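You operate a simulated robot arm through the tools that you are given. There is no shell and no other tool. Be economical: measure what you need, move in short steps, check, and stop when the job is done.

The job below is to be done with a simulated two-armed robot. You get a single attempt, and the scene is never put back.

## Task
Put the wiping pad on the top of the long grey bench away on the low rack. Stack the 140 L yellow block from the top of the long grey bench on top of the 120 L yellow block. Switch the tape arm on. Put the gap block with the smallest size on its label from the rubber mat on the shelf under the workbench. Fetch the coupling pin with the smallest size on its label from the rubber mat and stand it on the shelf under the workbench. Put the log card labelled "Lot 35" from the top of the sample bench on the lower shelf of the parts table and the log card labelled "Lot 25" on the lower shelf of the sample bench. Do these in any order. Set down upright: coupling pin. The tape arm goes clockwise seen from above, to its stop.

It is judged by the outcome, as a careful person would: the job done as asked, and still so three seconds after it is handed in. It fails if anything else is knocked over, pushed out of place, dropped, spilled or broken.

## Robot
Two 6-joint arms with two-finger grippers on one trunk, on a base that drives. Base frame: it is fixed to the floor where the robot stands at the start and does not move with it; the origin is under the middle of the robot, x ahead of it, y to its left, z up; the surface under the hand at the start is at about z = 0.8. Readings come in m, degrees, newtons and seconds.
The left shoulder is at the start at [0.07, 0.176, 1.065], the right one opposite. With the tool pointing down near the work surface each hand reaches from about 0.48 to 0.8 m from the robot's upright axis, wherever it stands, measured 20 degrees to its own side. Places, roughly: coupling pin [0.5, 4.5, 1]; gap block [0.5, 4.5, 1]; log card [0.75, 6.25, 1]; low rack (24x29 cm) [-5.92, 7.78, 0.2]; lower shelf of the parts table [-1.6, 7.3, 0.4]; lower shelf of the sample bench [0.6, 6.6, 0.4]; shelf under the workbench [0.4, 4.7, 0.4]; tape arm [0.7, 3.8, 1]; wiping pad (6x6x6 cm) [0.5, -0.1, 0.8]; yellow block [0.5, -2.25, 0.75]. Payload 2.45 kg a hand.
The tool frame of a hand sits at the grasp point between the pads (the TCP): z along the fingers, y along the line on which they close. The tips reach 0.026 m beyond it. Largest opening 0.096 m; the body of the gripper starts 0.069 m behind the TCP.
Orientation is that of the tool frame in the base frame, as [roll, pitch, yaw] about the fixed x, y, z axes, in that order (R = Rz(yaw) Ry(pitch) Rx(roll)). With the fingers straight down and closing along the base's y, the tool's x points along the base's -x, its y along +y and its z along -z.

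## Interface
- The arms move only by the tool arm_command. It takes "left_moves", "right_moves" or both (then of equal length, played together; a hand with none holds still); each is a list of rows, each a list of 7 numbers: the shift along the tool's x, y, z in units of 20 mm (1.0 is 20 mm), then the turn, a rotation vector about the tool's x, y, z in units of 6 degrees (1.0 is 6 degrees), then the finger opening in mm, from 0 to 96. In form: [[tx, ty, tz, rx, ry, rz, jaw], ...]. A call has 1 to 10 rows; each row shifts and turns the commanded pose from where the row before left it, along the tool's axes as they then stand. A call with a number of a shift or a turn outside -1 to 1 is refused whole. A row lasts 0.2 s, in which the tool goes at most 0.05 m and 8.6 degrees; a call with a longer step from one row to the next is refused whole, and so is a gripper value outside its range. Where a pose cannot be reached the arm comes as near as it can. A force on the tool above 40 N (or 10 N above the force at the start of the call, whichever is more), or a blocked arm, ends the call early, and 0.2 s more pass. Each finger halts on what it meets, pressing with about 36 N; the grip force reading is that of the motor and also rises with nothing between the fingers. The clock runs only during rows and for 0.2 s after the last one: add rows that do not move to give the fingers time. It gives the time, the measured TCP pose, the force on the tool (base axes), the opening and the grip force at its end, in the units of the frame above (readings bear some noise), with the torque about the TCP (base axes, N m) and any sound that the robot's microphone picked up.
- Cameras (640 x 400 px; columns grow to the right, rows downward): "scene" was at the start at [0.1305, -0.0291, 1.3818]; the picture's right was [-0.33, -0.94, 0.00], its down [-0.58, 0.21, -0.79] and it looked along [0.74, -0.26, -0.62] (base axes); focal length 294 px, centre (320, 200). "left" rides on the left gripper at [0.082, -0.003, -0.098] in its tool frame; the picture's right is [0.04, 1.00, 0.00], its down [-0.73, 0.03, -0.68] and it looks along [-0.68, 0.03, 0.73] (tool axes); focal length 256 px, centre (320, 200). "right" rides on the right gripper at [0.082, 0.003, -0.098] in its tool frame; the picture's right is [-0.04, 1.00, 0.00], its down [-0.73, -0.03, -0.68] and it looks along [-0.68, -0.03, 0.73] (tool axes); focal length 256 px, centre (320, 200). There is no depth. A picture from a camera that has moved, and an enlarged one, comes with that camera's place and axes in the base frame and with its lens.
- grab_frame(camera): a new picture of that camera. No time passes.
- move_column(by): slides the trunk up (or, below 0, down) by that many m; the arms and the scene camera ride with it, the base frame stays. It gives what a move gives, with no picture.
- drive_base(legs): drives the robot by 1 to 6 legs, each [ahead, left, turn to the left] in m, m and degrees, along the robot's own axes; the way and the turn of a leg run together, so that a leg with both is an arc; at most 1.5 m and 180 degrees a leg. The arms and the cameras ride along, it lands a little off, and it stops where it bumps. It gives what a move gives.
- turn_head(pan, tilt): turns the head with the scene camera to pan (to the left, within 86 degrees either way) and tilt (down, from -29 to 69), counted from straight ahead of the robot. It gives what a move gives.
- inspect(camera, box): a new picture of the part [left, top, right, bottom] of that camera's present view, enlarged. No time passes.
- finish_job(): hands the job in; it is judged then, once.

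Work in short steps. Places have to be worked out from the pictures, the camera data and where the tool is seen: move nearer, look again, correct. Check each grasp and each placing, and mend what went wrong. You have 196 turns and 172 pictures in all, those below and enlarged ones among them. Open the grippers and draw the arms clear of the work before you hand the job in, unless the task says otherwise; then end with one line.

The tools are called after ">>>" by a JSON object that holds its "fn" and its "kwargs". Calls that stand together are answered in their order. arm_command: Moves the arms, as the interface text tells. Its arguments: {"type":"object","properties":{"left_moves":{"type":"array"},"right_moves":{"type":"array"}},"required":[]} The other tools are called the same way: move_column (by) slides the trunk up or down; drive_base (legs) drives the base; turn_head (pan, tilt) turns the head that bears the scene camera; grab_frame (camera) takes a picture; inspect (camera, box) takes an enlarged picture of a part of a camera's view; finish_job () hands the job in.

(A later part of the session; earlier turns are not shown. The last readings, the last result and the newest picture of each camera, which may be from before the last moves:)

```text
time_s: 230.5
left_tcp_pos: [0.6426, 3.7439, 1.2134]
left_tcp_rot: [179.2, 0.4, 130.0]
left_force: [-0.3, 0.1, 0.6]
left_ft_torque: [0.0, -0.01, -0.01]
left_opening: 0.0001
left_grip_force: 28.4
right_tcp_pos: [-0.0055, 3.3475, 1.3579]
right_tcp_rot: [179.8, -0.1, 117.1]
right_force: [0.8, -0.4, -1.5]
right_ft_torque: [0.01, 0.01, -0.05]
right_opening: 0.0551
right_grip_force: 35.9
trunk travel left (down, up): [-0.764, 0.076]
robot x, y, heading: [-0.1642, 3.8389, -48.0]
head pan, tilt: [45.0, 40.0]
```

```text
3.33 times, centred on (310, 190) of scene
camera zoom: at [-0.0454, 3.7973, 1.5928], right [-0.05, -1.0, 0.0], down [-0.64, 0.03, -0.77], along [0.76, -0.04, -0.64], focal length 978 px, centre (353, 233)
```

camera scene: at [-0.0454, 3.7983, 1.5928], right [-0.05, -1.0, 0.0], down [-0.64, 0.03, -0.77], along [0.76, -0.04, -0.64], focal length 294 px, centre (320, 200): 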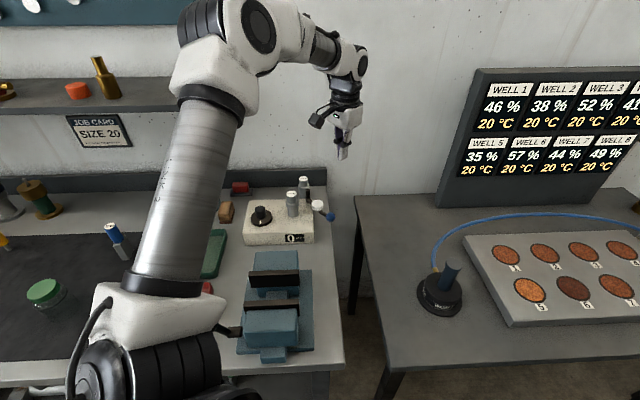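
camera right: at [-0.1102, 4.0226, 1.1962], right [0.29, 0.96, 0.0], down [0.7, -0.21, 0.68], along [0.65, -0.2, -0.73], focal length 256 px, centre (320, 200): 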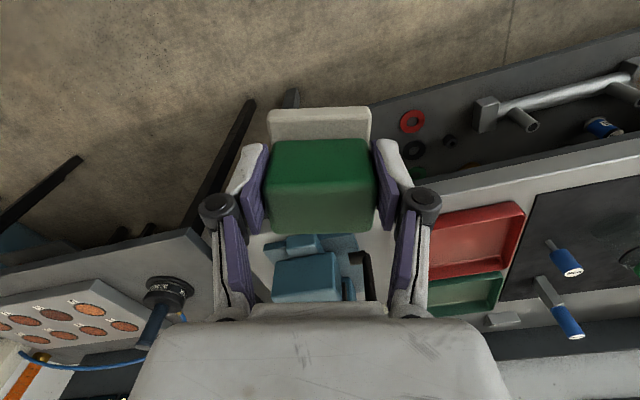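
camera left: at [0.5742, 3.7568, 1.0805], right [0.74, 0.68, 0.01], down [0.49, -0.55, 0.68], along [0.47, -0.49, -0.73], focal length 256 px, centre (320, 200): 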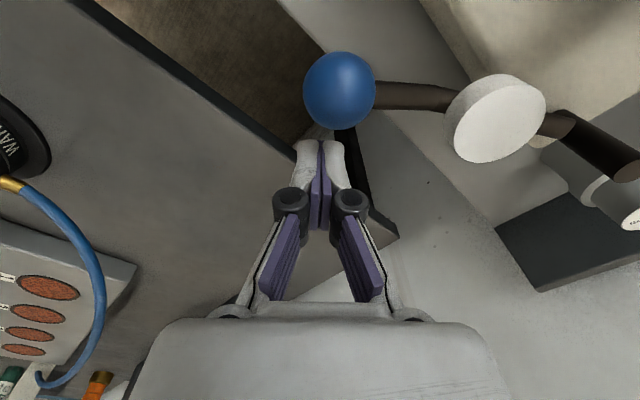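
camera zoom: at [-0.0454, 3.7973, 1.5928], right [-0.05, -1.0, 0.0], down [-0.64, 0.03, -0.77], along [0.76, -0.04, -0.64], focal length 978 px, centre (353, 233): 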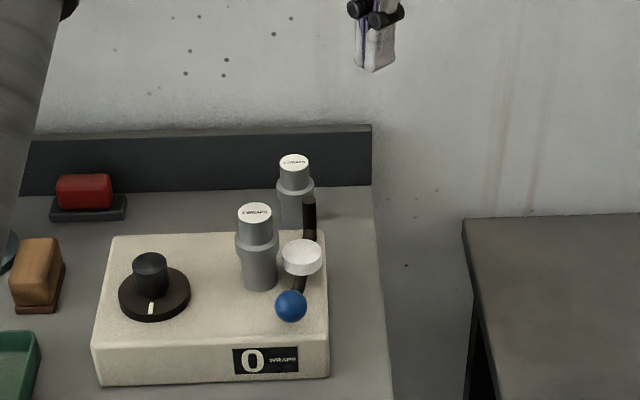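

The lever now rests at its stop with the post still in place. Next come the log cards: I'll back off, straighten up and drive to the sample bench near y≈6.2.

>>> {"fn": "drive_base", "kwargs": {"legs": [[-0.5, 0, 0], [0, 0, 48], [-0.15, 1.2, 0]]}}

>>> {"fn": "turn_head", "kwargs": {"pan": 20, "tilt": 25}}

>>> {"fn": "grab_frame", "kwargs": {"camera": "scene"}}

```text
time_s: 241.4
left_tcp_pos: [-0.0177, 5.969, 1.2146]
left_tcp_rot: [179.3, 0.4, 177.5]
left_force: [0.0, 0.7, -0.5]
left_ft_torque: [0.04, 0.02, 0.0]
left_opening: 0.0
left_grip_force: 28.3
right_tcp_pos: [-0.1641, 5.2228, 1.3577]
right_tcp_rot: [179.8, 0.0, 164.5]
right_force: [-0.2, 0.2, -0.5]
right_ft_torque: [0.02, 0.02, 0.03]
right_opening: 0.0554
right_grip_force: 36.6
trunk travel left (down, up): [-0.764, 0.076]
robot x, y, heading: [-0.6374, 5.4393, -0.9]
head pan, tilt: [45.0, 40.0]
```

```text
time_s: 242.3
left_tcp_pos: [-0.0171, 5.9701, 1.2152]
left_tcp_rot: [179.1, 0.4, 177.4]
left_force: [0.0, -0.9, -0.4]
left_ft_torque: [0.01, 0.03, 0.01]
left_opening: 0.0
left_grip_force: 27.8
right_tcp_pos: [-0.1632, 5.2231, 1.3585]
right_tcp_rot: [179.8, 0.2, 164.5]
right_force: [-0.2, 0.2, -0.8]
right_ft_torque: [-0.01, 0.01, 0.0]
right_opening: 0.0551
right_grip_force: 35.6
trunk travel left (down, up): [-0.764, 0.076]
robot x, y, heading: [-0.632, 5.4358, -0.8]
head pan, tilt: [20.0, 25.0]
```

```text
64 pictures are left
camera scene: at [-0.4966, 5.4713, 1.6161], right [0.33, -0.94, 0.0], down [-0.4, -0.14, -0.91], along [0.85, 0.3, -0.42], focal length 294 px, centre (320, 200)
```

scene: 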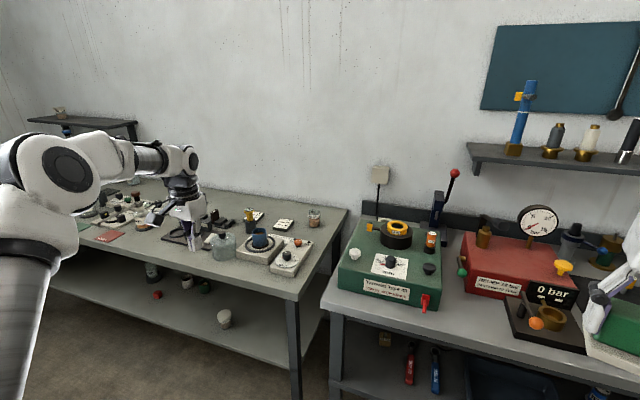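

The sample bench is further left. I'll move 0.65 m on, tuck the left hand a bit inward, and read the cards.

>>> {"fn": "drive_base", "kwargs": {"legs": [[0, 0.65, 0.8]]}}

>>> {"fn": "arm_command", "kwargs": {"left_moves": [[0, -1, 0, 0, 0, 0, 60], [0, -1, 0, 0, 0, 0, 60], [0, -1, 0, 0, 0, 0, 60], [0, -1, 0, 0, 0, 0, 60], [0, -1, 0, 0, 0, 0, 60], [0, -1, 0, 0, 0, 0, 60], [0, -1, 0, 0, 0, 0, 60], [0, -1, 0, 0, 0, 0, 60], [0, -1, 0, 0, 0, 0, 60], [0, -1, 0, 0, 0, 0, 60]]}}

>>> {"fn": "turn_head", "kwargs": {"pan": 10, "tilt": 35}}

>>> {"fn": "grab_frame", "kwargs": {"camera": "scene"}}

>>> {"fn": "grab_frame", "kwargs": {"camera": "left"}}

```text
time_s: 246.0
left_tcp_pos: [-0.027, 6.6368, 1.2147]
left_tcp_rot: [179.2, 0.3, 178.5]
left_force: [-0.6, 0.1, -0.9]
left_ft_torque: [0.03, 0.01, 0.02]
left_opening: 0.0001
left_grip_force: 28.6
right_tcp_pos: [-0.16, 5.8889, 1.3578]
right_tcp_rot: [179.9, 0.0, 165.4]
right_force: [0.5, 0.6, -1.0]
right_ft_torque: [0.01, 0.02, -0.01]
right_opening: 0.0553
right_grip_force: 35.9
trunk travel left (down, up): [-0.764, 0.076]
robot x, y, heading: [-0.6324, 6.0996, 0.5]
head pan, tilt: [20.0, 25.0]
```

```text
time_s: 248.2
left_tcp_pos: [-0.0322, 6.4368, 1.2114]
left_tcp_rot: [179.2, 0.6, 178.5]
left_force: [-0.3, -0.3, 1.0]
left_ft_torque: [0.02, 0.02, 0.03]
left_opening: 0.0598
left_grip_force: 0.0
right_tcp_pos: [-0.1588, 5.8883, 1.3583]
right_tcp_rot: [179.8, 0.0, 165.5]
right_force: [0.3, -0.8, -0.6]
right_ft_torque: [0.05, 0.01, -0.01]
right_opening: 0.0553
right_grip_force: 35.9
trunk travel left (down, up): [-0.764, 0.076]
robot x, y, heading: [-0.6311, 6.099, 0.3]
head pan, tilt: [20.0, 25.0]
```

```text
time_s: 248.9
left_tcp_pos: [-0.0328, 6.4389, 1.2123]
left_tcp_rot: [179.2, 0.5, 178.5]
left_force: [0.1, -0.4, 0.1]
left_ft_torque: [0.01, 0.03, 0.02]
left_opening: 0.0599
left_grip_force: 0.1
right_tcp_pos: [-0.1586, 5.8891, 1.3577]
right_tcp_rot: [179.9, -0.1, 165.5]
right_force: [-0.1, -0.1, -1.7]
right_ft_torque: [0.0, 0.0, 0.02]
right_opening: 0.0552
right_grip_force: 35.8
trunk travel left (down, up): [-0.764, 0.076]
robot x, y, heading: [-0.6309, 6.0992, 0.6]
head pan, tilt: [10.0, 35.0]
```

```text
63 pictures are left
camera scene: at [-0.4957, 6.1144, 1.6005], right [0.18, -0.98, 0.0], down [-0.56, -0.1, -0.82], along [0.81, 0.15, -0.57], focal length 294 px, centre (320, 200)
```

scene: 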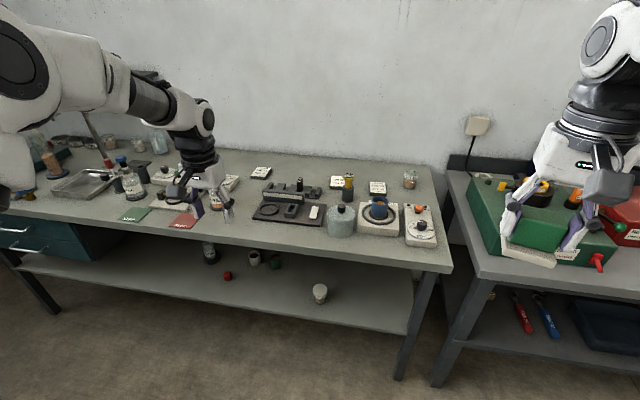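

```text
62 pictures are left
camera left: at [-0.114, 6.4361, 1.3089], right [-0.01, 1.0, 0.01], down [0.73, 0.0, 0.69], along [0.69, 0.02, -0.73], focal length 256 px, centre (320, 200)
```

left: 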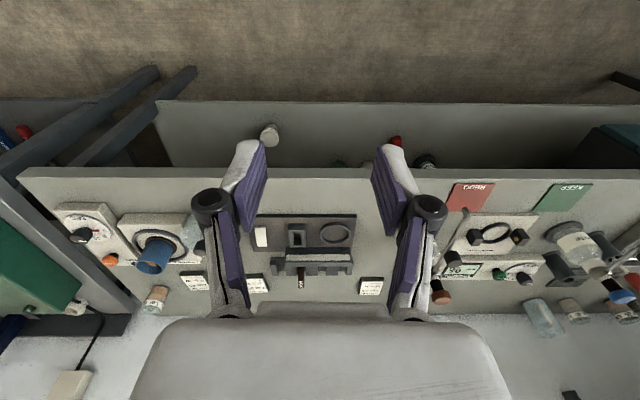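

I can see three small white cards at the back of the bench. I'll enlarge them.

>>> {"fn": "inspect", "kwargs": {"camera": "scene", "box": [240, 155, 400, 225]}}

>>> {"fn": "inspect", "kwargs": {"camera": "left", "box": [160, 250, 400, 320]}}

```text
4.00 times, centred on (320, 190) of scene
camera zoom: at [-0.4957, 6.1144, 1.6005], right [0.18, -0.98, 0.0], down [-0.56, -0.1, -0.82], along [0.81, 0.15, -0.57], focal length 1174 px, centre (320, 240)
```

zoom: 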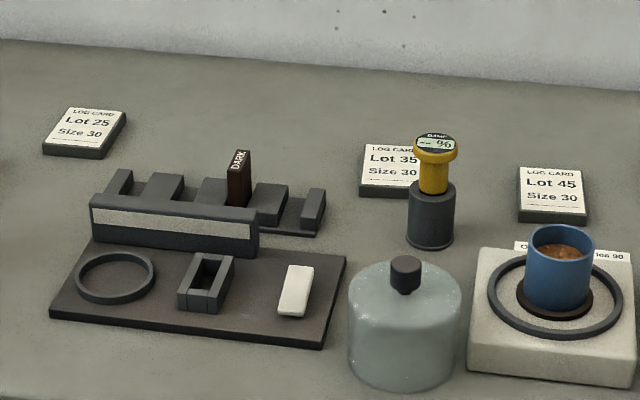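

```text
2.67 times, centred on (280, 285) of left
camera zoom: at [-0.114, 6.4361, 1.3089], right [-0.01, 1.0, 0.01], down [0.73, 0.0, 0.69], along [0.69, 0.02, -0.73], focal length 683 px, centre (427, -27)
```

zoom: 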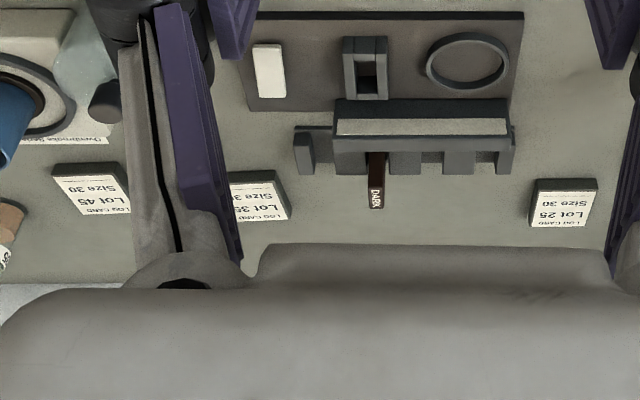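

"Lot 25" is at about (0.66, 6.615) and "Lot 35" at (0.655, 6.248); "Lot 45" stays where it is. They are flat tiles about 75 mm wide. I'll take Lot 25 first with a tilted left hand, raising the right hand so the pad clears the bottles.

>>> {"fn": "arm_command", "kwargs": {"left_moves": [[0, 0, 0, 0, -1, 0.1, 90], [0, 0, 0, 0, -1, 0.1, 90], [0, 0, 0, 0, -1, 0, 90], [0, 0, 0, 0, -1, 0, 90], [0, 0, 0, 0, -1, 0, 90], [0, 0, 0, 0, -1, 0, 90], [0, 0, 0, 0, 0, 0, 90], [0, 0, 0, 0, 0, 0, 90]], "right_moves": [[0, 0, -1, 0, 0, 0, 30], [0, 0, -1, 0, 0, 0, 30], [0, 0, -1, 0, 0, 0, 30], [0, 0, -1, 0, 0, 0, 30], [0, 0, -1, 0, 0, 0, 30], [0, 0, -1, 0, 0, 0, 30], [0, 0, -1, 0, 0, 0, 30], [0, 0, -1, 0, 0, 0, 30]]}}

>>> {"fn": "drive_base", "kwargs": {"legs": [[0.35, 0.22, -0.5]]}}

>>> {"fn": "grab_frame", "kwargs": {"camera": "scene"}}

>>> {"fn": "grab_frame", "kwargs": {"camera": "left"}}

```text
time_s: 250.7
left_tcp_pos: [-0.0306, 6.4378, 1.2125]
left_tcp_rot: [178.9, 36.5, 176.6]
left_force: [-0.1, 0.8, -0.1]
left_ft_torque: [0.01, 0.0, 0.02]
left_opening: 0.0898
left_grip_force: 0.1
right_tcp_pos: [-0.1508, 5.8894, 1.5166]
right_tcp_rot: [179.8, 0.0, 165.4]
right_force: [0.5, -0.3, -1.4]
right_ft_torque: [0.01, 0.0, -0.01]
right_opening: 0.055
right_grip_force: 36.0
right hand out of reach, approached as far as the arm can: row 1, 3
trunk travel left (down, up): [-0.764, 0.076]
robot x, y, heading: [-0.6339, 6.0955, 0.9]
head pan, tilt: [10.0, 35.0]
```

```text
time_s: 253.2
left_tcp_pos: [0.324, 6.6489, 1.2131]
left_tcp_rot: [178.9, 36.5, 175.5]
left_force: [0.8, -0.1, -0.3]
left_ft_torque: [0.05, -0.02, -0.03]
left_opening: 0.0899
left_grip_force: 0.0
right_tcp_pos: [0.1923, 6.1022, 1.518]
right_tcp_rot: [179.8, 0.0, 164.3]
right_force: [-0.2, -0.7, -0.8]
right_ft_torque: [0.0, -0.01, -0.02]
right_opening: 0.0553
right_grip_force: 36.4
trunk travel left (down, up): [-0.764, 0.076]
robot x, y, heading: [-0.2856, 6.322, -0.7]
head pan, tilt: [10.0, 35.0]
```

```text
59 pictures are left
camera scene: at [-0.1475, 6.3342, 1.6006], right [0.16, -0.99, 0.0], down [-0.57, -0.09, -0.82], along [0.81, 0.13, -0.57], focal length 294 px, centre (320, 200)
```

scene: 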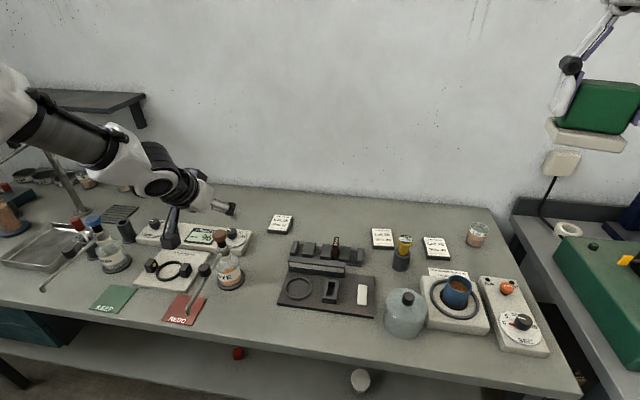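

```text
58 pictures are left
camera left: at [0.2005, 6.6542, 1.2426], right [0.03, 1.0, -0.01], down [0.19, 0.0, 0.98], along [0.98, -0.04, -0.19], focal length 256 px, centre (320, 200)
```

left: 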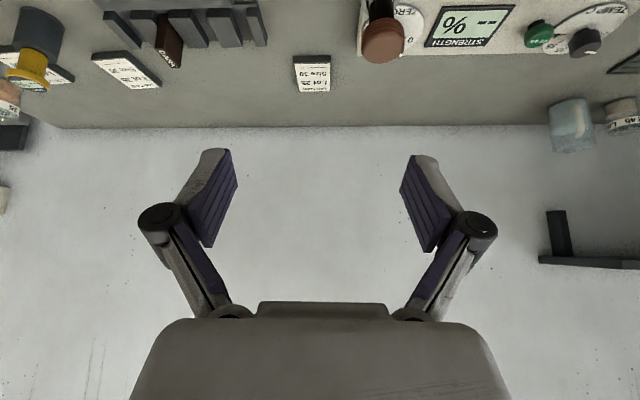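

The Lot 25 card is at about (0.675, 6.619) with its top at z≈0.89. I'll zoom to get its rotation.

>>> {"fn": "inspect", "kwargs": {"camera": "scene", "box": [240, 195, 450, 265]}}

```text
3.05 times, centred on (345, 230) of scene
camera zoom: at [-0.1475, 6.3342, 1.6006], right [0.16, -0.99, 0.0], down [-0.57, -0.09, -0.82], along [0.81, 0.13, -0.57], focal length 895 px, centre (244, 109)
```

zoom: 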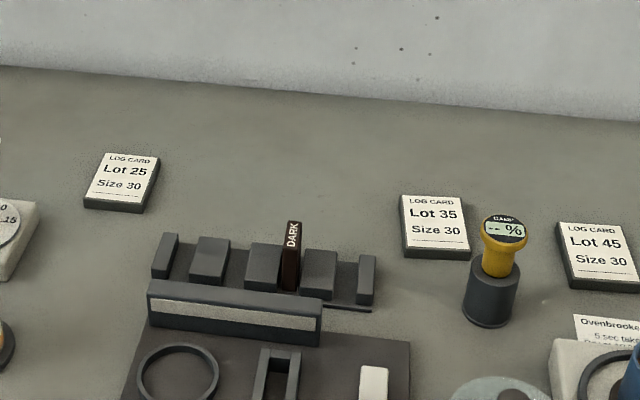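

The card spans x 0.641–0.736 and y 6.585–6.658, almost square to the axes. I'll move in and extend the hand high over its front half.

>>> {"fn": "drive_base", "kwargs": {"legs": [[0.145, -0.03, 0.7]]}}

>>> {"fn": "arm_command", "kwargs": {"left_moves": [[-0.748, 0, 0.553, -0.05, 0, -0.067, 92], [-0.748, 0, 0.553, -0.05, 0, -0.067, 92], [-0.748, 0, 0.553, -0.05, 0, -0.067, 92], [-0.748, 0, 0.553, -0.05, 0, -0.067, 92], [-0.748, 0, 0.553, -0.05, 0, -0.067, 92], [-0.748, 0, 0.553, -0.05, 0, -0.067, 92], [-0.748, 0, 0.553, -0.05, 0, -0.067, 92], [-0.748, 0, 0.553, -0.05, 0, -0.067, 92], [-0.748, 0, 0.553, -0.05, 0, -0.067, 92]]}}

>>> {"fn": "move_column", "kwargs": {"by": -0.15}}

>>> {"fn": "grab_frame", "kwargs": {"camera": "left"}}

```text
time_s: 254.6
left_tcp_pos: [0.4647, 6.627, 1.2142]
left_tcp_rot: [179.0, 36.6, 176.1]
left_force: [-0.4, 0.0, 0.8]
left_ft_torque: [0.0, -0.01, 0.0]
left_opening: 0.0901
left_grip_force: 0.1
right_tcp_pos: [0.338, 6.0786, 1.5189]
right_tcp_rot: [179.8, 0.1, 164.9]
right_force: [0.0, -0.1, -1.8]
right_ft_torque: [-0.03, 0.0, -0.02]
right_opening: 0.0552
right_grip_force: 35.7
trunk travel left (down, up): [-0.764, 0.076]
robot x, y, heading: [-0.1371, 6.2934, -0.3]
head pan, tilt: [10.0, 35.0]
```

```text
time_s: 256.6
left_tcp_pos: [0.6369, 6.6216, 1.2125]
left_tcp_rot: [178.9, 36.5, -179.4]
left_force: [1.0, 0.3, 0.4]
left_ft_torque: [0.02, 0.03, 0.02]
left_opening: 0.0919
left_grip_force: 0.1
right_tcp_pos: [0.3444, 6.077, 1.5169]
right_tcp_rot: [179.8, -0.1, 165.0]
right_force: [0.6, 0.2, -1.3]
right_ft_torque: [0.03, 0.02, -0.03]
right_opening: 0.0552
right_grip_force: 36.2
trunk travel left (down, up): [-0.764, 0.076]
robot x, y, heading: [-0.1375, 6.2931, 0.1]
head pan, tilt: [10.0, 35.0]
```

```text
time_s: 258.4
left_tcp_pos: [0.6354, 6.6231, 1.0625]
left_tcp_rot: [178.8, 36.7, -179.4]
left_force: [-0.7, 0.7, -0.1]
left_ft_torque: [-0.02, 0.01, 0.01]
left_opening: 0.0923
left_grip_force: 0.1
right_tcp_pos: [0.3407, 6.078, 1.3685]
right_tcp_rot: [179.8, 0.0, 165.0]
right_force: [0.8, -0.1, -1.5]
right_ft_torque: [0.0, -0.02, -0.01]
right_opening: 0.0553
right_grip_force: 36.1
trunk travel left (down, up): [-0.614, 0.226]
robot x, y, heading: [-0.1414, 6.2922, 0.0]
head pan, tilt: [10.0, 35.0]
```

```text
56 pictures are left
camera left: at [0.5125, 6.616, 1.0923], right [-0.05, 1.0, -0.01], down [0.18, 0.02, 0.98], along [0.98, 0.05, -0.18], focal length 256 px, centre (320, 200)
```

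left: 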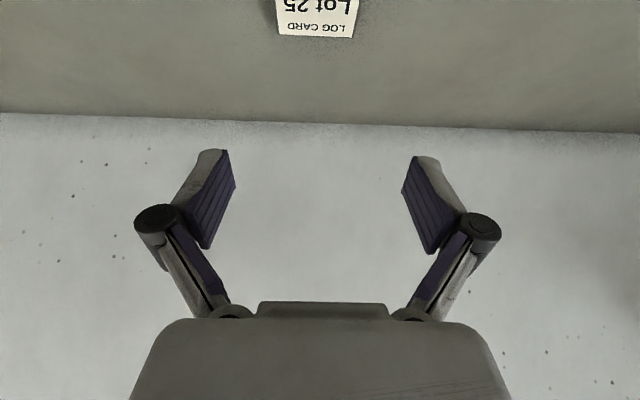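

I'm aligned laterally within 2 mm. I'll move 20 mm further ahead and lower to about 4 cm above the grip height.

>>> {"fn": "arm_command", "kwargs": {"left_moves": [[-0.8, -0.05, 0.6, 0, 0, 0, 92], [0, 0, 0, 0, 0, 0, 92]]}}

>>> {"fn": "move_column", "kwargs": {"by": -0.12}}

>>> {"fn": "grab_frame", "kwargs": {"camera": "left"}}

>>> {"fn": "inspect", "kwargs": {"camera": "scene", "box": [180, 120, 380, 240]}}

```text
time_s: 259.0
left_tcp_pos: [0.6541, 6.6233, 1.064]
left_tcp_rot: [178.8, 36.7, -179.4]
left_force: [0.4, 0.4, -0.3]
left_ft_torque: [0.0, -0.04, -0.02]
left_opening: 0.0917
left_grip_force: 0.1
right_tcp_pos: [0.3405, 6.0779, 1.369]
right_tcp_rot: [179.8, 0.0, 165.0]
right_force: [0.2, -0.2, -0.2]
right_ft_torque: [-0.01, -0.01, 0.01]
right_opening: 0.0551
right_grip_force: 36.1
trunk travel left (down, up): [-0.614, 0.226]
robot x, y, heading: [-0.1359, 6.2905, -0.4]
head pan, tilt: [10.0, 35.0]
```

```text
time_s: 260.5
left_tcp_pos: [0.6552, 6.6218, 0.9425]
left_tcp_rot: [178.8, 36.6, -179.5]
left_force: [-0.2, -0.3, 0.4]
left_ft_torque: [0.01, 0.01, -0.02]
left_opening: 0.0918
left_grip_force: 0.1
right_tcp_pos: [0.3415, 6.0777, 1.2477]
right_tcp_rot: [179.8, -0.1, 164.9]
right_force: [0.4, 1.0, -2.0]
right_ft_torque: [0.01, 0.02, -0.02]
right_opening: 0.0553
right_grip_force: 36.1
trunk travel left (down, up): [-0.494, 0.346]
robot x, y, heading: [-0.139, 6.2944, -0.4]
head pan, tilt: [10.0, 35.0]
```

```text
55 pictures are left
camera left: at [0.5318, 6.6162, 0.9723], right [-0.05, 1.0, -0.01], down [0.18, 0.02, 0.98], along [0.98, 0.05, -0.18], focal length 256 px, centre (320, 200)
```

left: 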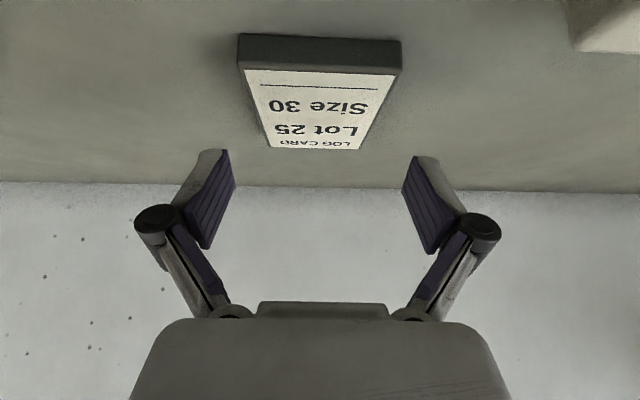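

```text
3.20 times, centred on (280, 180) of scene
camera zoom: at [-0.0011, 6.3063, 1.3305], right [0.17, -0.99, 0.0], down [-0.57, -0.1, -0.82], along [0.81, 0.14, -0.57], focal length 939 px, centre (448, 264)
```

zoom: 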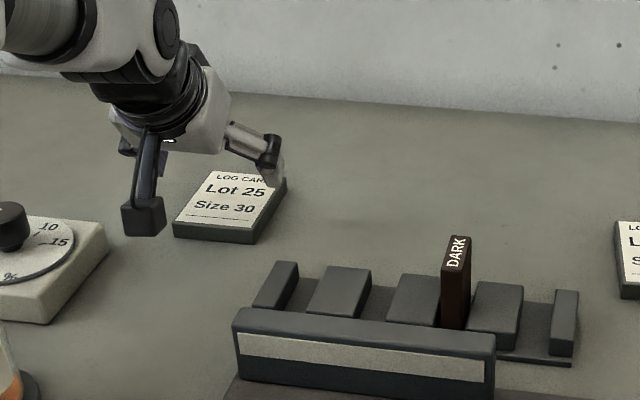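

The bench is at z≈0.871, and the card is 19 mm thick and 74 mm wide, centred. I'll lower to z≈0.905 and grip.

>>> {"fn": "move_column", "kwargs": {"by": -0.037}}

>>> {"fn": "arm_command", "kwargs": {"left_moves": [[0, 0, 0, 0, 0, 0, 80], [0, 0, 0, 0, 0, 0, 60], [0, 0, 0, 0, 0, 0, 55], [0, 0, 0, 0, 0, 0, 55]]}}

>>> {"fn": "grab_frame", "kwargs": {"camera": "left"}}

```text
time_s: 261.3
left_tcp_pos: [0.6552, 6.6212, 0.9068]
left_tcp_rot: [178.8, 36.5, -179.3]
left_force: [0.4, 0.8, -0.3]
left_ft_torque: [0.02, 0.02, -0.02]
left_opening: 0.0919
left_grip_force: 0.1
right_tcp_pos: [0.3415, 6.0759, 1.2115]
right_tcp_rot: [179.7, 0.0, 165.0]
right_force: [-0.1, -0.8, -0.8]
right_ft_torque: [-0.02, -0.02, -0.01]
right_opening: 0.0552
right_grip_force: 36.0
trunk travel left (down, up): [-0.457, 0.383]
robot x, y, heading: [-0.1345, 6.2923, -0.1]
head pan, tilt: [10.0, 35.0]
```

```text
time_s: 262.3
left_tcp_pos: [0.655, 6.6221, 0.9056]
left_tcp_rot: [178.7, 36.7, -179.4]
left_force: [0.2, 0.2, 1.5]
left_ft_torque: [0.01, 0.0, -0.02]
left_opening: 0.0733
left_grip_force: 36.1
right_tcp_pos: [0.3422, 6.0779, 1.2119]
right_tcp_rot: [179.8, 0.0, 164.9]
right_force: [0.8, 0.0, -1.3]
right_ft_torque: [0.0, 0.02, -0.01]
right_opening: 0.0554
right_grip_force: 35.5
trunk travel left (down, up): [-0.457, 0.383]
robot x, y, heading: [-0.1334, 6.2912, -0.1]
head pan, tilt: [10.0, 35.0]
```

```text
53 pictures are left
camera left: at [0.5318, 6.6161, 0.9354], right [-0.05, 1.0, -0.01], down [0.18, 0.02, 0.98], along [0.98, 0.05, -0.18], focal length 256 px, centre (320, 200)
```

left: 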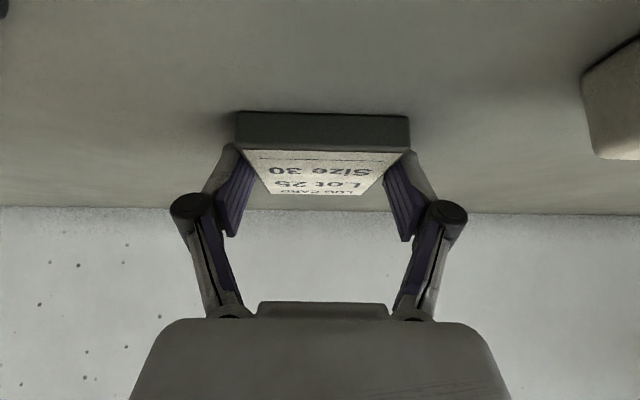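

Lot 25 is gripped at 73 mm. I'll lift it, back away, and go down to shelf level to look underneath.

>>> {"fn": "move_column", "kwargs": {"by": 0.17}}

>>> {"fn": "drive_base", "kwargs": {"legs": [[-0.6, 0, 0]]}}

>>> {"fn": "move_column", "kwargs": {"by": -0.4}}

>>> {"fn": "move_column", "kwargs": {"by": -0.15}}

>>> {"fn": "grab_frame", "kwargs": {"camera": "left"}}

>>> {"fn": "grab_frame", "kwargs": {"camera": "scene"}}

```text
time_s: 264.2
left_tcp_pos: [0.6558, 6.6222, 1.0751]
left_tcp_rot: [178.8, 36.5, -179.5]
left_force: [-0.4, 0.1, -1.2]
left_ft_torque: [-0.01, 0.03, 0.02]
left_opening: 0.073
left_grip_force: 35.6
right_tcp_pos: [0.3429, 6.077, 1.3806]
right_tcp_rot: [179.8, -0.1, 164.9]
right_force: [-0.1, -0.2, -1.0]
right_ft_torque: [0.03, 0.05, -0.02]
right_opening: 0.0555
right_grip_force: 36.1
trunk travel left (down, up): [-0.627, 0.213]
robot x, y, heading: [-0.1392, 6.2897, 0.0]
head pan, tilt: [10.0, 35.0]
```

```text
time_s: 267.6
left_tcp_pos: [0.0407, 6.6313, 1.0756]
left_tcp_rot: [178.8, 36.5, -178.5]
left_force: [-0.6, -0.2, -0.6]
left_ft_torque: [0.02, 0.01, 0.0]
left_opening: 0.0731
left_grip_force: 35.5
right_tcp_pos: [-0.2658, 6.0814, 1.3807]
right_tcp_rot: [179.8, 0.0, 165.8]
right_force: [-0.4, -0.3, -0.8]
right_ft_torque: [0.0, 0.01, 0.0]
right_opening: 0.0551
right_grip_force: 36.5
trunk travel left (down, up): [-0.627, 0.213]
robot x, y, heading: [-0.7496, 6.2865, 0.6]
head pan, tilt: [10.0, 35.0]
```

```text
time_s: 271.5
left_tcp_pos: [0.0393, 6.6292, 0.6767]
left_tcp_rot: [178.8, 36.5, -178.6]
left_force: [-0.3, -0.5, -0.5]
left_ft_torque: [-0.02, 0.0, 0.0]
left_opening: 0.0731
left_grip_force: 36.2
right_tcp_pos: [-0.2661, 6.0815, 0.9812]
right_tcp_rot: [179.8, 0.0, 165.8]
right_force: [0.2, -0.3, -1.1]
right_ft_torque: [-0.01, -0.03, 0.0]
right_opening: 0.0553
right_grip_force: 35.5
trunk travel left (down, up): [-0.227, 0.613]
robot x, y, heading: [-0.7456, 6.2889, 0.3]
head pan, tilt: [10.0, 35.0]
```

```text
time_s: 273.2
left_tcp_pos: [0.0395, 6.6297, 0.5262]
left_tcp_rot: [178.8, 36.6, -178.7]
left_force: [-0.4, -0.3, 0.4]
left_ft_torque: [-0.02, 0.0, -0.02]
left_opening: 0.0729
left_grip_force: 35.7
right_tcp_pos: [-0.2662, 6.0812, 0.8308]
right_tcp_rot: [179.8, 0.0, 165.8]
right_force: [0.0, 0.8, -1.0]
right_ft_torque: [-0.02, 0.03, 0.01]
right_opening: 0.055
right_grip_force: 36.0
trunk travel left (down, up): [-0.077, 0.763]
robot x, y, heading: [-0.7471, 6.2898, 0.8]
head pan, tilt: [10.0, 35.0]
```

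```text
52 pictures are left
camera left: at [-0.0836, 6.6224, 0.5552], right [-0.07, 1.0, -0.01], down [0.18, 0.02, 0.98], along [0.98, 0.07, -0.19], focal length 256 px, centre (320, 200)
```

left: 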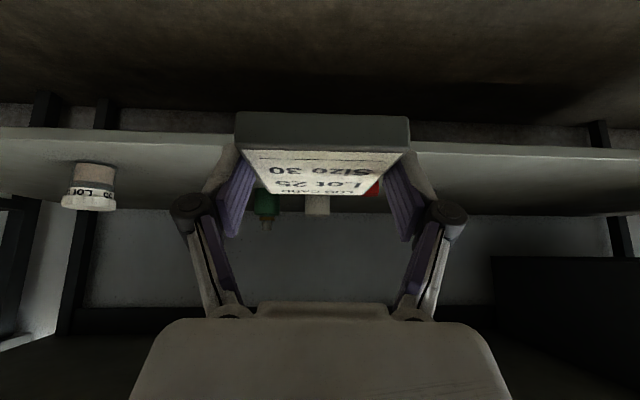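

```text
51 pictures are left
camera scene: at [-0.6121, 6.3053, 0.9135], right [0.19, -0.98, 0.0], down [-0.56, -0.11, -0.82], along [0.8, 0.15, -0.57], focal length 294 px, centre (320, 200)
```

scene: 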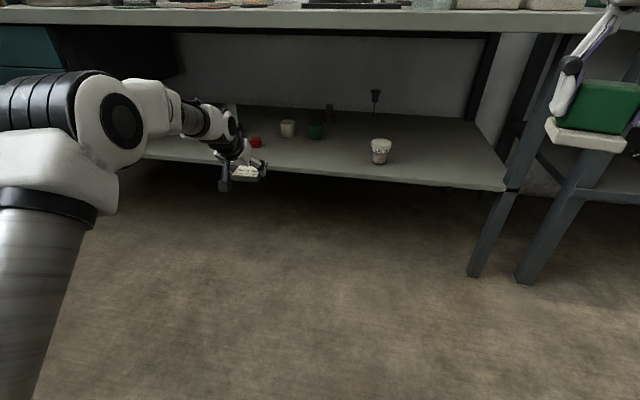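

The shelf is free around (0.38, 6.52), between the white cup at y≈6.27 and the green and red items. I'll drive in 0.305 m, shifting right 0.115 m.

>>> {"fn": "drive_base", "kwargs": {"legs": [[0, -0.115, 0], [0.305, 0, 0]]}}

>>> {"fn": "move_column", "kwargs": {"by": -0.045}}

>>> {"fn": "grab_frame", "kwargs": {"camera": "left"}}

>>> {"fn": "inspect", "kwargs": {"camera": "scene", "box": [160, 60, 460, 240]}}

```text
time_s: 276.1
left_tcp_pos: [0.3485, 6.513, 0.5247]
left_tcp_rot: [178.8, 36.5, -179.0]
left_force: [0.3, 0.2, -0.4]
left_ft_torque: [0.0, 0.05, -0.02]
left_opening: 0.0732
left_grip_force: 35.6
right_tcp_pos: [0.0404, 5.9655, 0.8301]
right_tcp_rot: [179.8, 0.0, 165.4]
right_force: [-0.2, -0.1, -0.1]
right_ft_torque: [0.0, 0.0, -0.03]
right_opening: 0.055
right_grip_force: 36.3
trunk travel left (down, up): [-0.077, 0.763]
robot x, y, heading: [-0.4423, 6.1765, 0.4]
head pan, tilt: [10.0, 35.0]
```

```text
time_s: 277.0
left_tcp_pos: [0.3499, 6.5132, 0.4806]
left_tcp_rot: [178.8, 36.5, -179.0]
left_force: [-0.2, -0.8, -0.2]
left_ft_torque: [0.01, 0.01, 0.03]
left_opening: 0.0731
left_grip_force: 35.5
right_tcp_pos: [0.0407, 5.9667, 0.785]
right_tcp_rot: [179.8, 0.0, 165.4]
right_force: [-0.7, -0.4, -1.5]
right_ft_torque: [0.01, 0.04, -0.01]
right_opening: 0.0553
right_grip_force: 35.5
trunk travel left (down, up): [-0.032, 0.808]
robot x, y, heading: [-0.4427, 6.174, 0.5]
head pan, tilt: [10.0, 35.0]
```

```text
50 pictures are left
camera left: at [0.2264, 6.5057, 0.5102], right [-0.06, 1.0, -0.01], down [0.18, 0.02, 0.98], along [0.98, 0.06, -0.19], focal length 256 px, centre (320, 200)
```

left: 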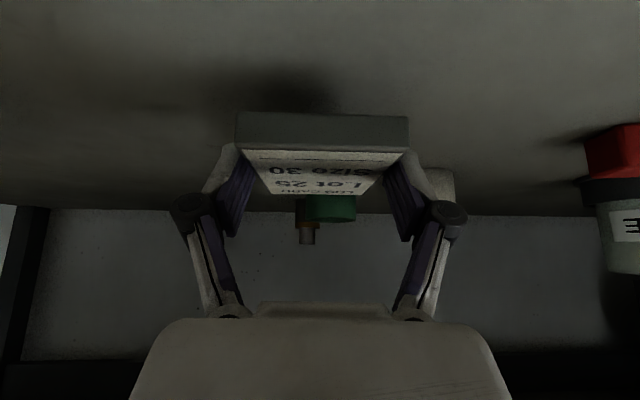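

```text
2.13 times, centred on (310, 150) of scene
camera zoom: at [-0.3042, 6.1919, 0.8685], right [0.18, -0.98, 0.0], down [-0.56, -0.1, -0.82], along [0.81, 0.15, -0.57], focal length 626 px, centre (341, 307)
```

zoom: 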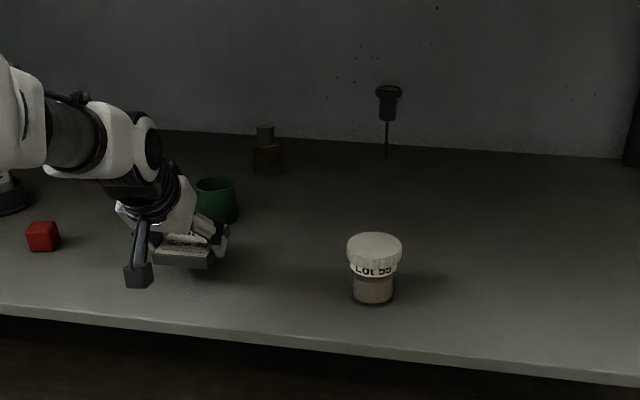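

There is no contact yet and the spot is clear. I'll lower in small steps while watching the force.

>>> {"fn": "move_column", "kwargs": {"by": -0.018}}

>>> {"fn": "move_column", "kwargs": {"by": -0.008}}

>>> {"fn": "inspect", "kwargs": {"camera": "scene", "box": [190, 120, 310, 210]}}

```text
time_s: 277.6
left_tcp_pos: [0.3507, 6.5128, 0.4623]
left_tcp_rot: [178.8, 36.7, -179.0]
left_force: [0.8, 0.0, -1.2]
left_ft_torque: [0.0, 0.0, 0.02]
left_opening: 0.0731
left_grip_force: 36.0
right_tcp_pos: [0.0398, 5.9657, 0.7684]
right_tcp_rot: [179.7, 0.0, 165.5]
right_force: [1.3, 0.3, -1.6]
right_ft_torque: [0.0, 0.01, 0.03]
right_opening: 0.055
right_grip_force: 36.3
trunk travel left (down, up): [-0.014, 0.826]
robot x, y, heading: [-0.4412, 6.1758, 0.3]
head pan, tilt: [10.0, 35.0]
```

```text
time_s: 278.2
left_tcp_pos: [0.3501, 6.5119, 0.4551]
left_tcp_rot: [178.8, 36.6, -179.0]
left_force: [-1.2, -0.1, -1.1]
left_ft_torque: [0.02, -0.01, 0.0]
left_opening: 0.0731
left_grip_force: 36.6
right_tcp_pos: [0.041, 5.9662, 0.7596]
right_tcp_rot: [179.8, 0.0, 165.5]
right_force: [0.4, 0.0, 0.1]
right_ft_torque: [-0.01, 0.0, -0.03]
right_opening: 0.0553
right_grip_force: 35.6
trunk travel left (down, up): [-0.006, 0.834]
robot x, y, heading: [-0.4381, 6.1768, 0.3]
head pan, tilt: [10.0, 35.0]
```

```text
4.44 times, centred on (250, 165) of scene
camera zoom: at [-0.3041, 6.1919, 0.8424], right [0.18, -0.98, 0.0], down [-0.56, -0.1, -0.82], along [0.81, 0.15, -0.57], focal length 1305 px, centre (631, 356)
```

zoom: 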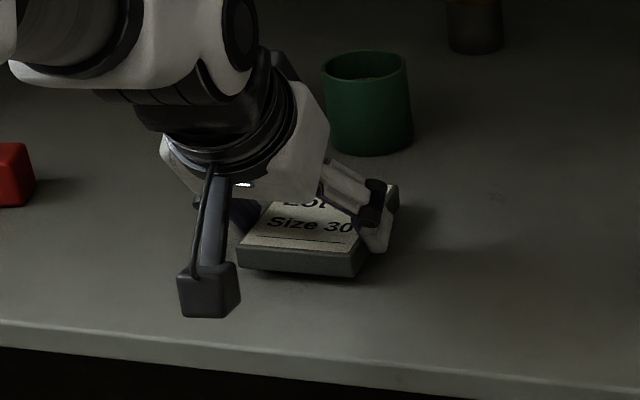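

The trunk is nearly at its bottom. I'll finish the descent with small arm steps.

>>> {"fn": "arm_command", "kwargs": {"left_moves": [[0.15, 0, 0.2, 0, 0, 0, 55], [0.15, 0, 0.2, 0, 0, 0, 55], [0, 0, 0, 0, 0, 0, 55]]}}

>>> {"fn": "inspect", "kwargs": {"camera": "scene", "box": [190, 120, 310, 210]}}

```text
time_s: 279.0
left_tcp_pos: [0.3516, 6.513, 0.446]
left_tcp_rot: [178.9, 36.7, -179.0]
left_force: [1.1, -0.1, 6.2]
left_ft_torque: [-0.26, 0.07, 0.05]
left_opening: 0.073
left_grip_force: 36.4
right_tcp_pos: [0.0399, 5.9665, 0.76]
right_tcp_rot: [179.8, 0.0, 165.4]
right_force: [-0.4, 0.2, -1.1]
right_ft_torque: [-0.03, 0.02, 0.03]
right_opening: 0.0552
right_grip_force: 35.8
trunk travel left (down, up): [-0.006, 0.834]
robot x, y, heading: [-0.441, 6.1738, 0.2]
head pan, tilt: [10.0, 35.0]
```

```text
4.44 times, centred on (250, 165) of scene
camera zoom: at [-0.3046, 6.1917, 0.8426], right [0.18, -0.98, 0.0], down [-0.56, -0.1, -0.82], along [0.81, 0.15, -0.57], focal length 1305 px, centre (631, 356)
```

zoom: 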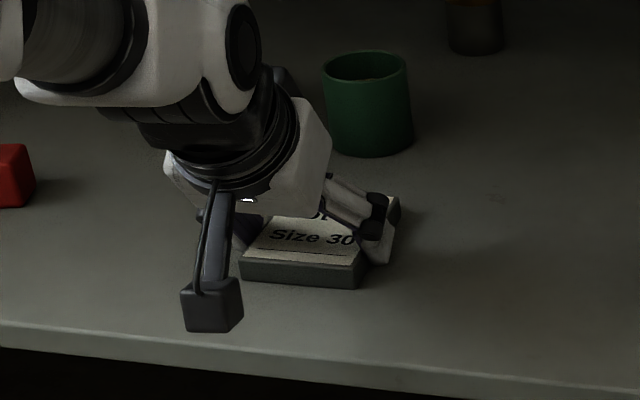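

Contact at 6 N and the card lies flat. I'll release, rise a little and back out.

>>> {"fn": "arm_command", "kwargs": {"left_moves": [[0, 0, 0, 0, 0, 0, 80], [0, 0, 0, 0, 0, 0, 92], [0, 0, 0, 0, 0, 0, 92]]}}

>>> {"fn": "move_column", "kwargs": {"by": 0.045}}

>>> {"fn": "drive_base", "kwargs": {"legs": [[-0.4, 0, 0]]}}

>>> {"fn": "grab_frame", "kwargs": {"camera": "scene"}}

```text
time_s: 279.8
left_tcp_pos: [0.3508, 6.5136, 0.4445]
left_tcp_rot: [178.8, 36.5, -178.9]
left_force: [-0.5, 0.4, 0.2]
left_ft_torque: [0.01, 0.0, 0.03]
left_opening: 0.0918
left_grip_force: 0.0
right_tcp_pos: [0.0412, 5.9656, 0.7596]
right_tcp_rot: [179.8, 0.0, 165.5]
right_force: [-0.6, 0.6, -1.2]
right_ft_torque: [0.02, 0.02, 0.06]
right_opening: 0.0553
right_grip_force: 35.6
trunk travel left (down, up): [-0.006, 0.834]
robot x, y, heading: [-0.4402, 6.1759, 0.2]
head pan, tilt: [10.0, 35.0]
```

```text
time_s: 280.7
left_tcp_pos: [0.3498, 6.5132, 0.4887]
left_tcp_rot: [178.8, 36.5, -179.1]
left_force: [-0.1, -0.9, -0.1]
left_ft_torque: [0.01, -0.02, -0.03]
left_opening: 0.092
left_grip_force: 0.1
right_tcp_pos: [0.0415, 5.9658, 0.8049]
right_tcp_rot: [179.7, 0.1, 165.5]
right_force: [-0.5, 0.1, -1.6]
right_ft_torque: [-0.03, -0.01, 0.01]
right_opening: 0.0552
right_grip_force: 36.0
trunk travel left (down, up): [-0.051, 0.789]
robot x, y, heading: [-0.4386, 6.1732, 0.2]
head pan, tilt: [10.0, 35.0]
```

```text
time_s: 283.2
left_tcp_pos: [-0.0421, 6.506, 0.4903]
left_tcp_rot: [178.7, 36.5, -179.6]
left_force: [0.8, -0.5, 0.3]
left_ft_torque: [-0.02, 0.01, 0.01]
left_opening: 0.0921
left_grip_force: 0.1
right_tcp_pos: [-0.3569, 5.9618, 0.8055]
right_tcp_rot: [179.8, 0.1, 164.8]
right_force: [-0.7, 1.1, -1.8]
right_ft_torque: [-0.02, 0.02, 0.0]
right_opening: 0.0553
right_grip_force: 35.8
trunk travel left (down, up): [-0.051, 0.789]
robot x, y, heading: [-0.8338, 6.1769, 0.1]
head pan, tilt: [10.0, 35.0]
```

```text
46 pictures are left
camera scene: at [-0.6996, 6.1902, 0.8875], right [0.17, -0.99, 0.0], down [-0.57, -0.1, -0.82], along [0.81, 0.14, -0.57], focal length 294 px, centre (320, 200)
```

scene: 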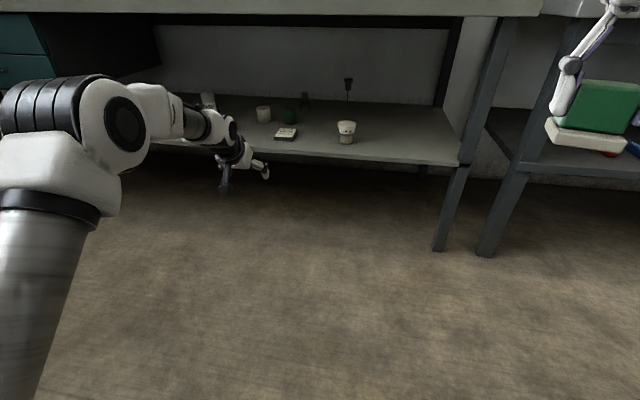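

Lot 25 lies on the shelf. For Lot 35 I'll raise up, reduce the tilt to 20° so the hand clears the little sensor in front of the card, and move above it.

>>> {"fn": "move_column", "kwargs": {"by": 0.4}}

>>> {"fn": "move_column", "kwargs": {"by": 0.3}}

>>> {"fn": "arm_command", "kwargs": {"left_moves": [[0, -0.95, 0, 0, 0.5, 0, 92], [0, -0.95, 0, 0, 0.5, 0, 92], [0, -0.95, 0, 0, 0.5, 0, 92], [0, -0.95, 0, 0, 0.5, 0, 92], [0, -0.95, 0, 0, 0.5, 0, 92], [0, -0.75, 0, 0, 0.25, 0, 92], [0, 0, 0, 0, 0, 0, 92]]}}

>>> {"fn": "drive_base", "kwargs": {"legs": [[0.62, -0.157, 0]]}}

>>> {"fn": "grab_frame", "kwargs": {"camera": "left"}}

>>> {"fn": "grab_frame", "kwargs": {"camera": "scene"}}

```text
time_s: 287.0
left_tcp_pos: [-0.042, 6.5061, 0.8888]
left_tcp_rot: [178.8, 36.5, -179.6]
left_force: [-0.5, 0.4, -0.5]
left_ft_torque: [-0.02, 0.03, 0.01]
left_opening: 0.0919
left_grip_force: 0.0
right_tcp_pos: [-0.3575, 5.9613, 1.205]
right_tcp_rot: [179.8, 0.1, 164.9]
right_force: [-0.2, -0.7, -1.5]
right_ft_torque: [-0.02, 0.01, -0.01]
right_opening: 0.0553
right_grip_force: 36.3
trunk travel left (down, up): [-0.451, 0.389]
robot x, y, heading: [-0.8348, 6.1767, -0.3]
head pan, tilt: [10.0, 35.0]
```

```text
time_s: 290.0
left_tcp_pos: [-0.0431, 6.5067, 1.1904]
left_tcp_rot: [178.7, 36.6, -179.5]
left_force: [0.0, -0.2, 0.8]
left_ft_torque: [0.04, 0.02, -0.03]
left_opening: 0.0918
left_grip_force: 0.0
right_tcp_pos: [-0.3572, 5.9615, 1.503]
right_tcp_rot: [179.8, -0.1, 164.9]
right_force: [-0.3, -0.1, -1.3]
right_ft_torque: [0.02, -0.05, 0.02]
right_opening: 0.0552
right_grip_force: 36.4
trunk travel left (down, up): [-0.751, 0.089]
robot x, y, heading: [-0.8324, 6.1741, -0.2]
head pan, tilt: [10.0, 35.0]
```

```text
time_s: 291.6
left_tcp_pos: [-0.0394, 6.3948, 1.1882]
left_tcp_rot: [179.0, 20.0, -179.1]
left_force: [0.0, 1.1, 0.5]
left_ft_torque: [0.0, 0.01, 0.02]
left_opening: 0.0921
left_grip_force: 0.0
right_tcp_pos: [-0.355, 5.9609, 1.5035]
right_tcp_rot: [179.8, 0.0, 164.9]
right_force: [0.0, 0.5, -0.4]
right_ft_torque: [0.03, -0.03, -0.02]
right_opening: 0.0555
right_grip_force: 36.2
trunk travel left (down, up): [-0.751, 0.089]
robot x, y, heading: [-0.8336, 6.1766, -0.2]
head pan, tilt: [10.0, 35.0]
```

```text
time_s: 295.2
left_tcp_pos: [0.5845, 6.2523, 1.1891]
left_tcp_rot: [179.0, 20.1, -178.5]
left_force: [-0.6, 0.0, 0.1]
left_ft_torque: [-0.02, 0.01, 0.04]
left_opening: 0.092
left_grip_force: 0.0
right_tcp_pos: [0.2702, 5.8136, 1.505]
right_tcp_rot: [179.8, 0.0, 165.6]
right_force: [-0.4, -0.5, -1.0]
right_ft_torque: [-0.01, -0.01, 0.01]
right_opening: 0.0551
right_grip_force: 35.8
trunk travel left (down, up): [-0.751, 0.089]
robot x, y, heading: [-0.211, 6.0226, 0.7]
head pan, tilt: [10.0, 35.0]
```

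```text
45 pictures are left
camera left: at [0.4745, 6.2441, 1.2523], right [-0.07, 1.0, 0.0], down [0.45, 0.03, 0.89], along [0.89, 0.06, -0.46], focal length 256 px, centre (320, 200)
```

left: 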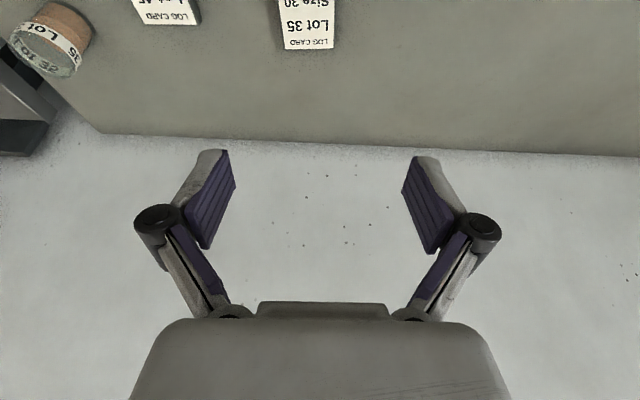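

```text
44 pictures are left
camera scene: at [-0.0736, 6.0386, 1.5875], right [0.18, -0.98, 0.0], down [-0.56, -0.1, -0.82], along [0.81, 0.15, -0.57], focal length 294 px, centre (320, 200)
```

scene: 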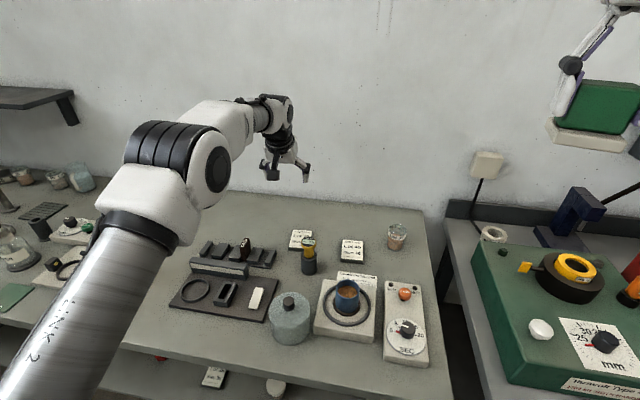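

The card is lined up. I'll move 52 mm ahead and 14 mm right, then lower to 4 cm above the grip height.

>>> {"fn": "arm_command", "kwargs": {"left_moves": [[-0.82, -0.24, 0.3, 0, 0, 0, 92], [-0.82, -0.24, 0.3, 0, 0, 0, 92], [-0.82, -0.24, 0.3, 0, 0, 0, 92], [0, 0, 0, 0, 0, 0, 92]]}}

>>> {"fn": "move_column", "kwargs": {"by": -0.16}}

>>> {"fn": "grab_frame", "kwargs": {"camera": "left"}}

>>> {"fn": "inspect", "kwargs": {"camera": "scene", "box": [230, 110, 400, 230]}}

```text
time_s: 296.2
left_tcp_pos: [0.6093, 6.2441, 1.1855]
left_tcp_rot: [179.1, 20.0, -178.6]
left_force: [-0.2, 0.0, 0.7]
left_ft_torque: [0.0, 0.02, -0.02]
left_opening: 0.092
left_grip_force: 0.0
left hand out of reach, approached as far as the arm can: row 2, 3
right_tcp_pos: [0.2722, 5.8138, 1.5049]
right_tcp_rot: [179.8, -0.1, 165.6]
right_force: [0.0, 0.0, -1.5]
right_ft_torque: [0.0, 0.01, -0.01]
right_opening: 0.0552
right_grip_force: 36.5
trunk travel left (down, up): [-0.751, 0.089]
robot x, y, heading: [-0.2089, 6.0226, 0.5]
head pan, tilt: [10.0, 35.0]
```

```text
time_s: 298.0
left_tcp_pos: [0.6102, 6.2438, 1.0272]
left_tcp_rot: [179.0, 20.1, -178.6]
left_force: [0.1, -0.8, 1.0]
left_ft_torque: [-0.01, 0.03, -0.04]
left_opening: 0.092
left_grip_force: 0.1
right_tcp_pos: [0.2722, 5.8133, 1.3437]
right_tcp_rot: [179.8, 0.0, 165.7]
right_force: [1.0, 1.2, -1.3]
right_ft_torque: [0.0, 0.03, 0.03]
right_opening: 0.0553
right_grip_force: 35.7
trunk travel left (down, up): [-0.591, 0.249]
robot x, y, heading: [-0.2063, 6.023, 0.8]
head pan, tilt: [10.0, 35.0]
```

```text
43 pictures are left
camera left: at [0.5002, 6.2365, 1.0898], right [-0.07, 1.0, 0.0], down [0.46, 0.03, 0.89], along [0.89, 0.06, -0.46], focal length 256 px, centre (320, 200)
```

left: 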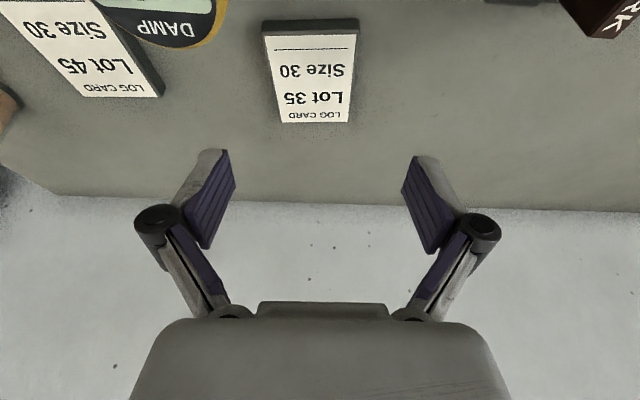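

```text
3.33 times, centred on (315, 170) of scene
camera zoom: at [-0.0726, 6.0384, 1.4275], right [0.18, -0.98, 0.0], down [-0.56, -0.1, -0.82], along [0.81, 0.15, -0.57], focal length 978 px, centre (337, 300)
```

zoom: 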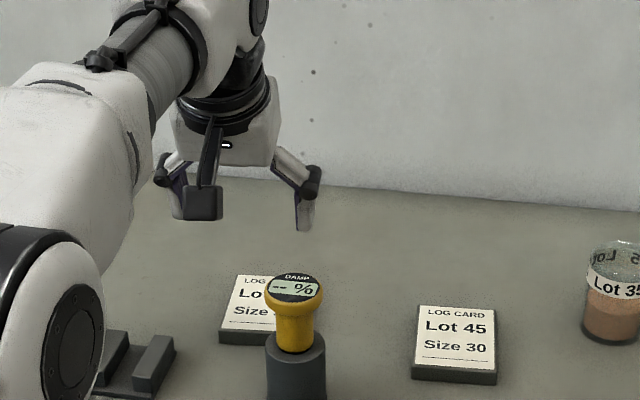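

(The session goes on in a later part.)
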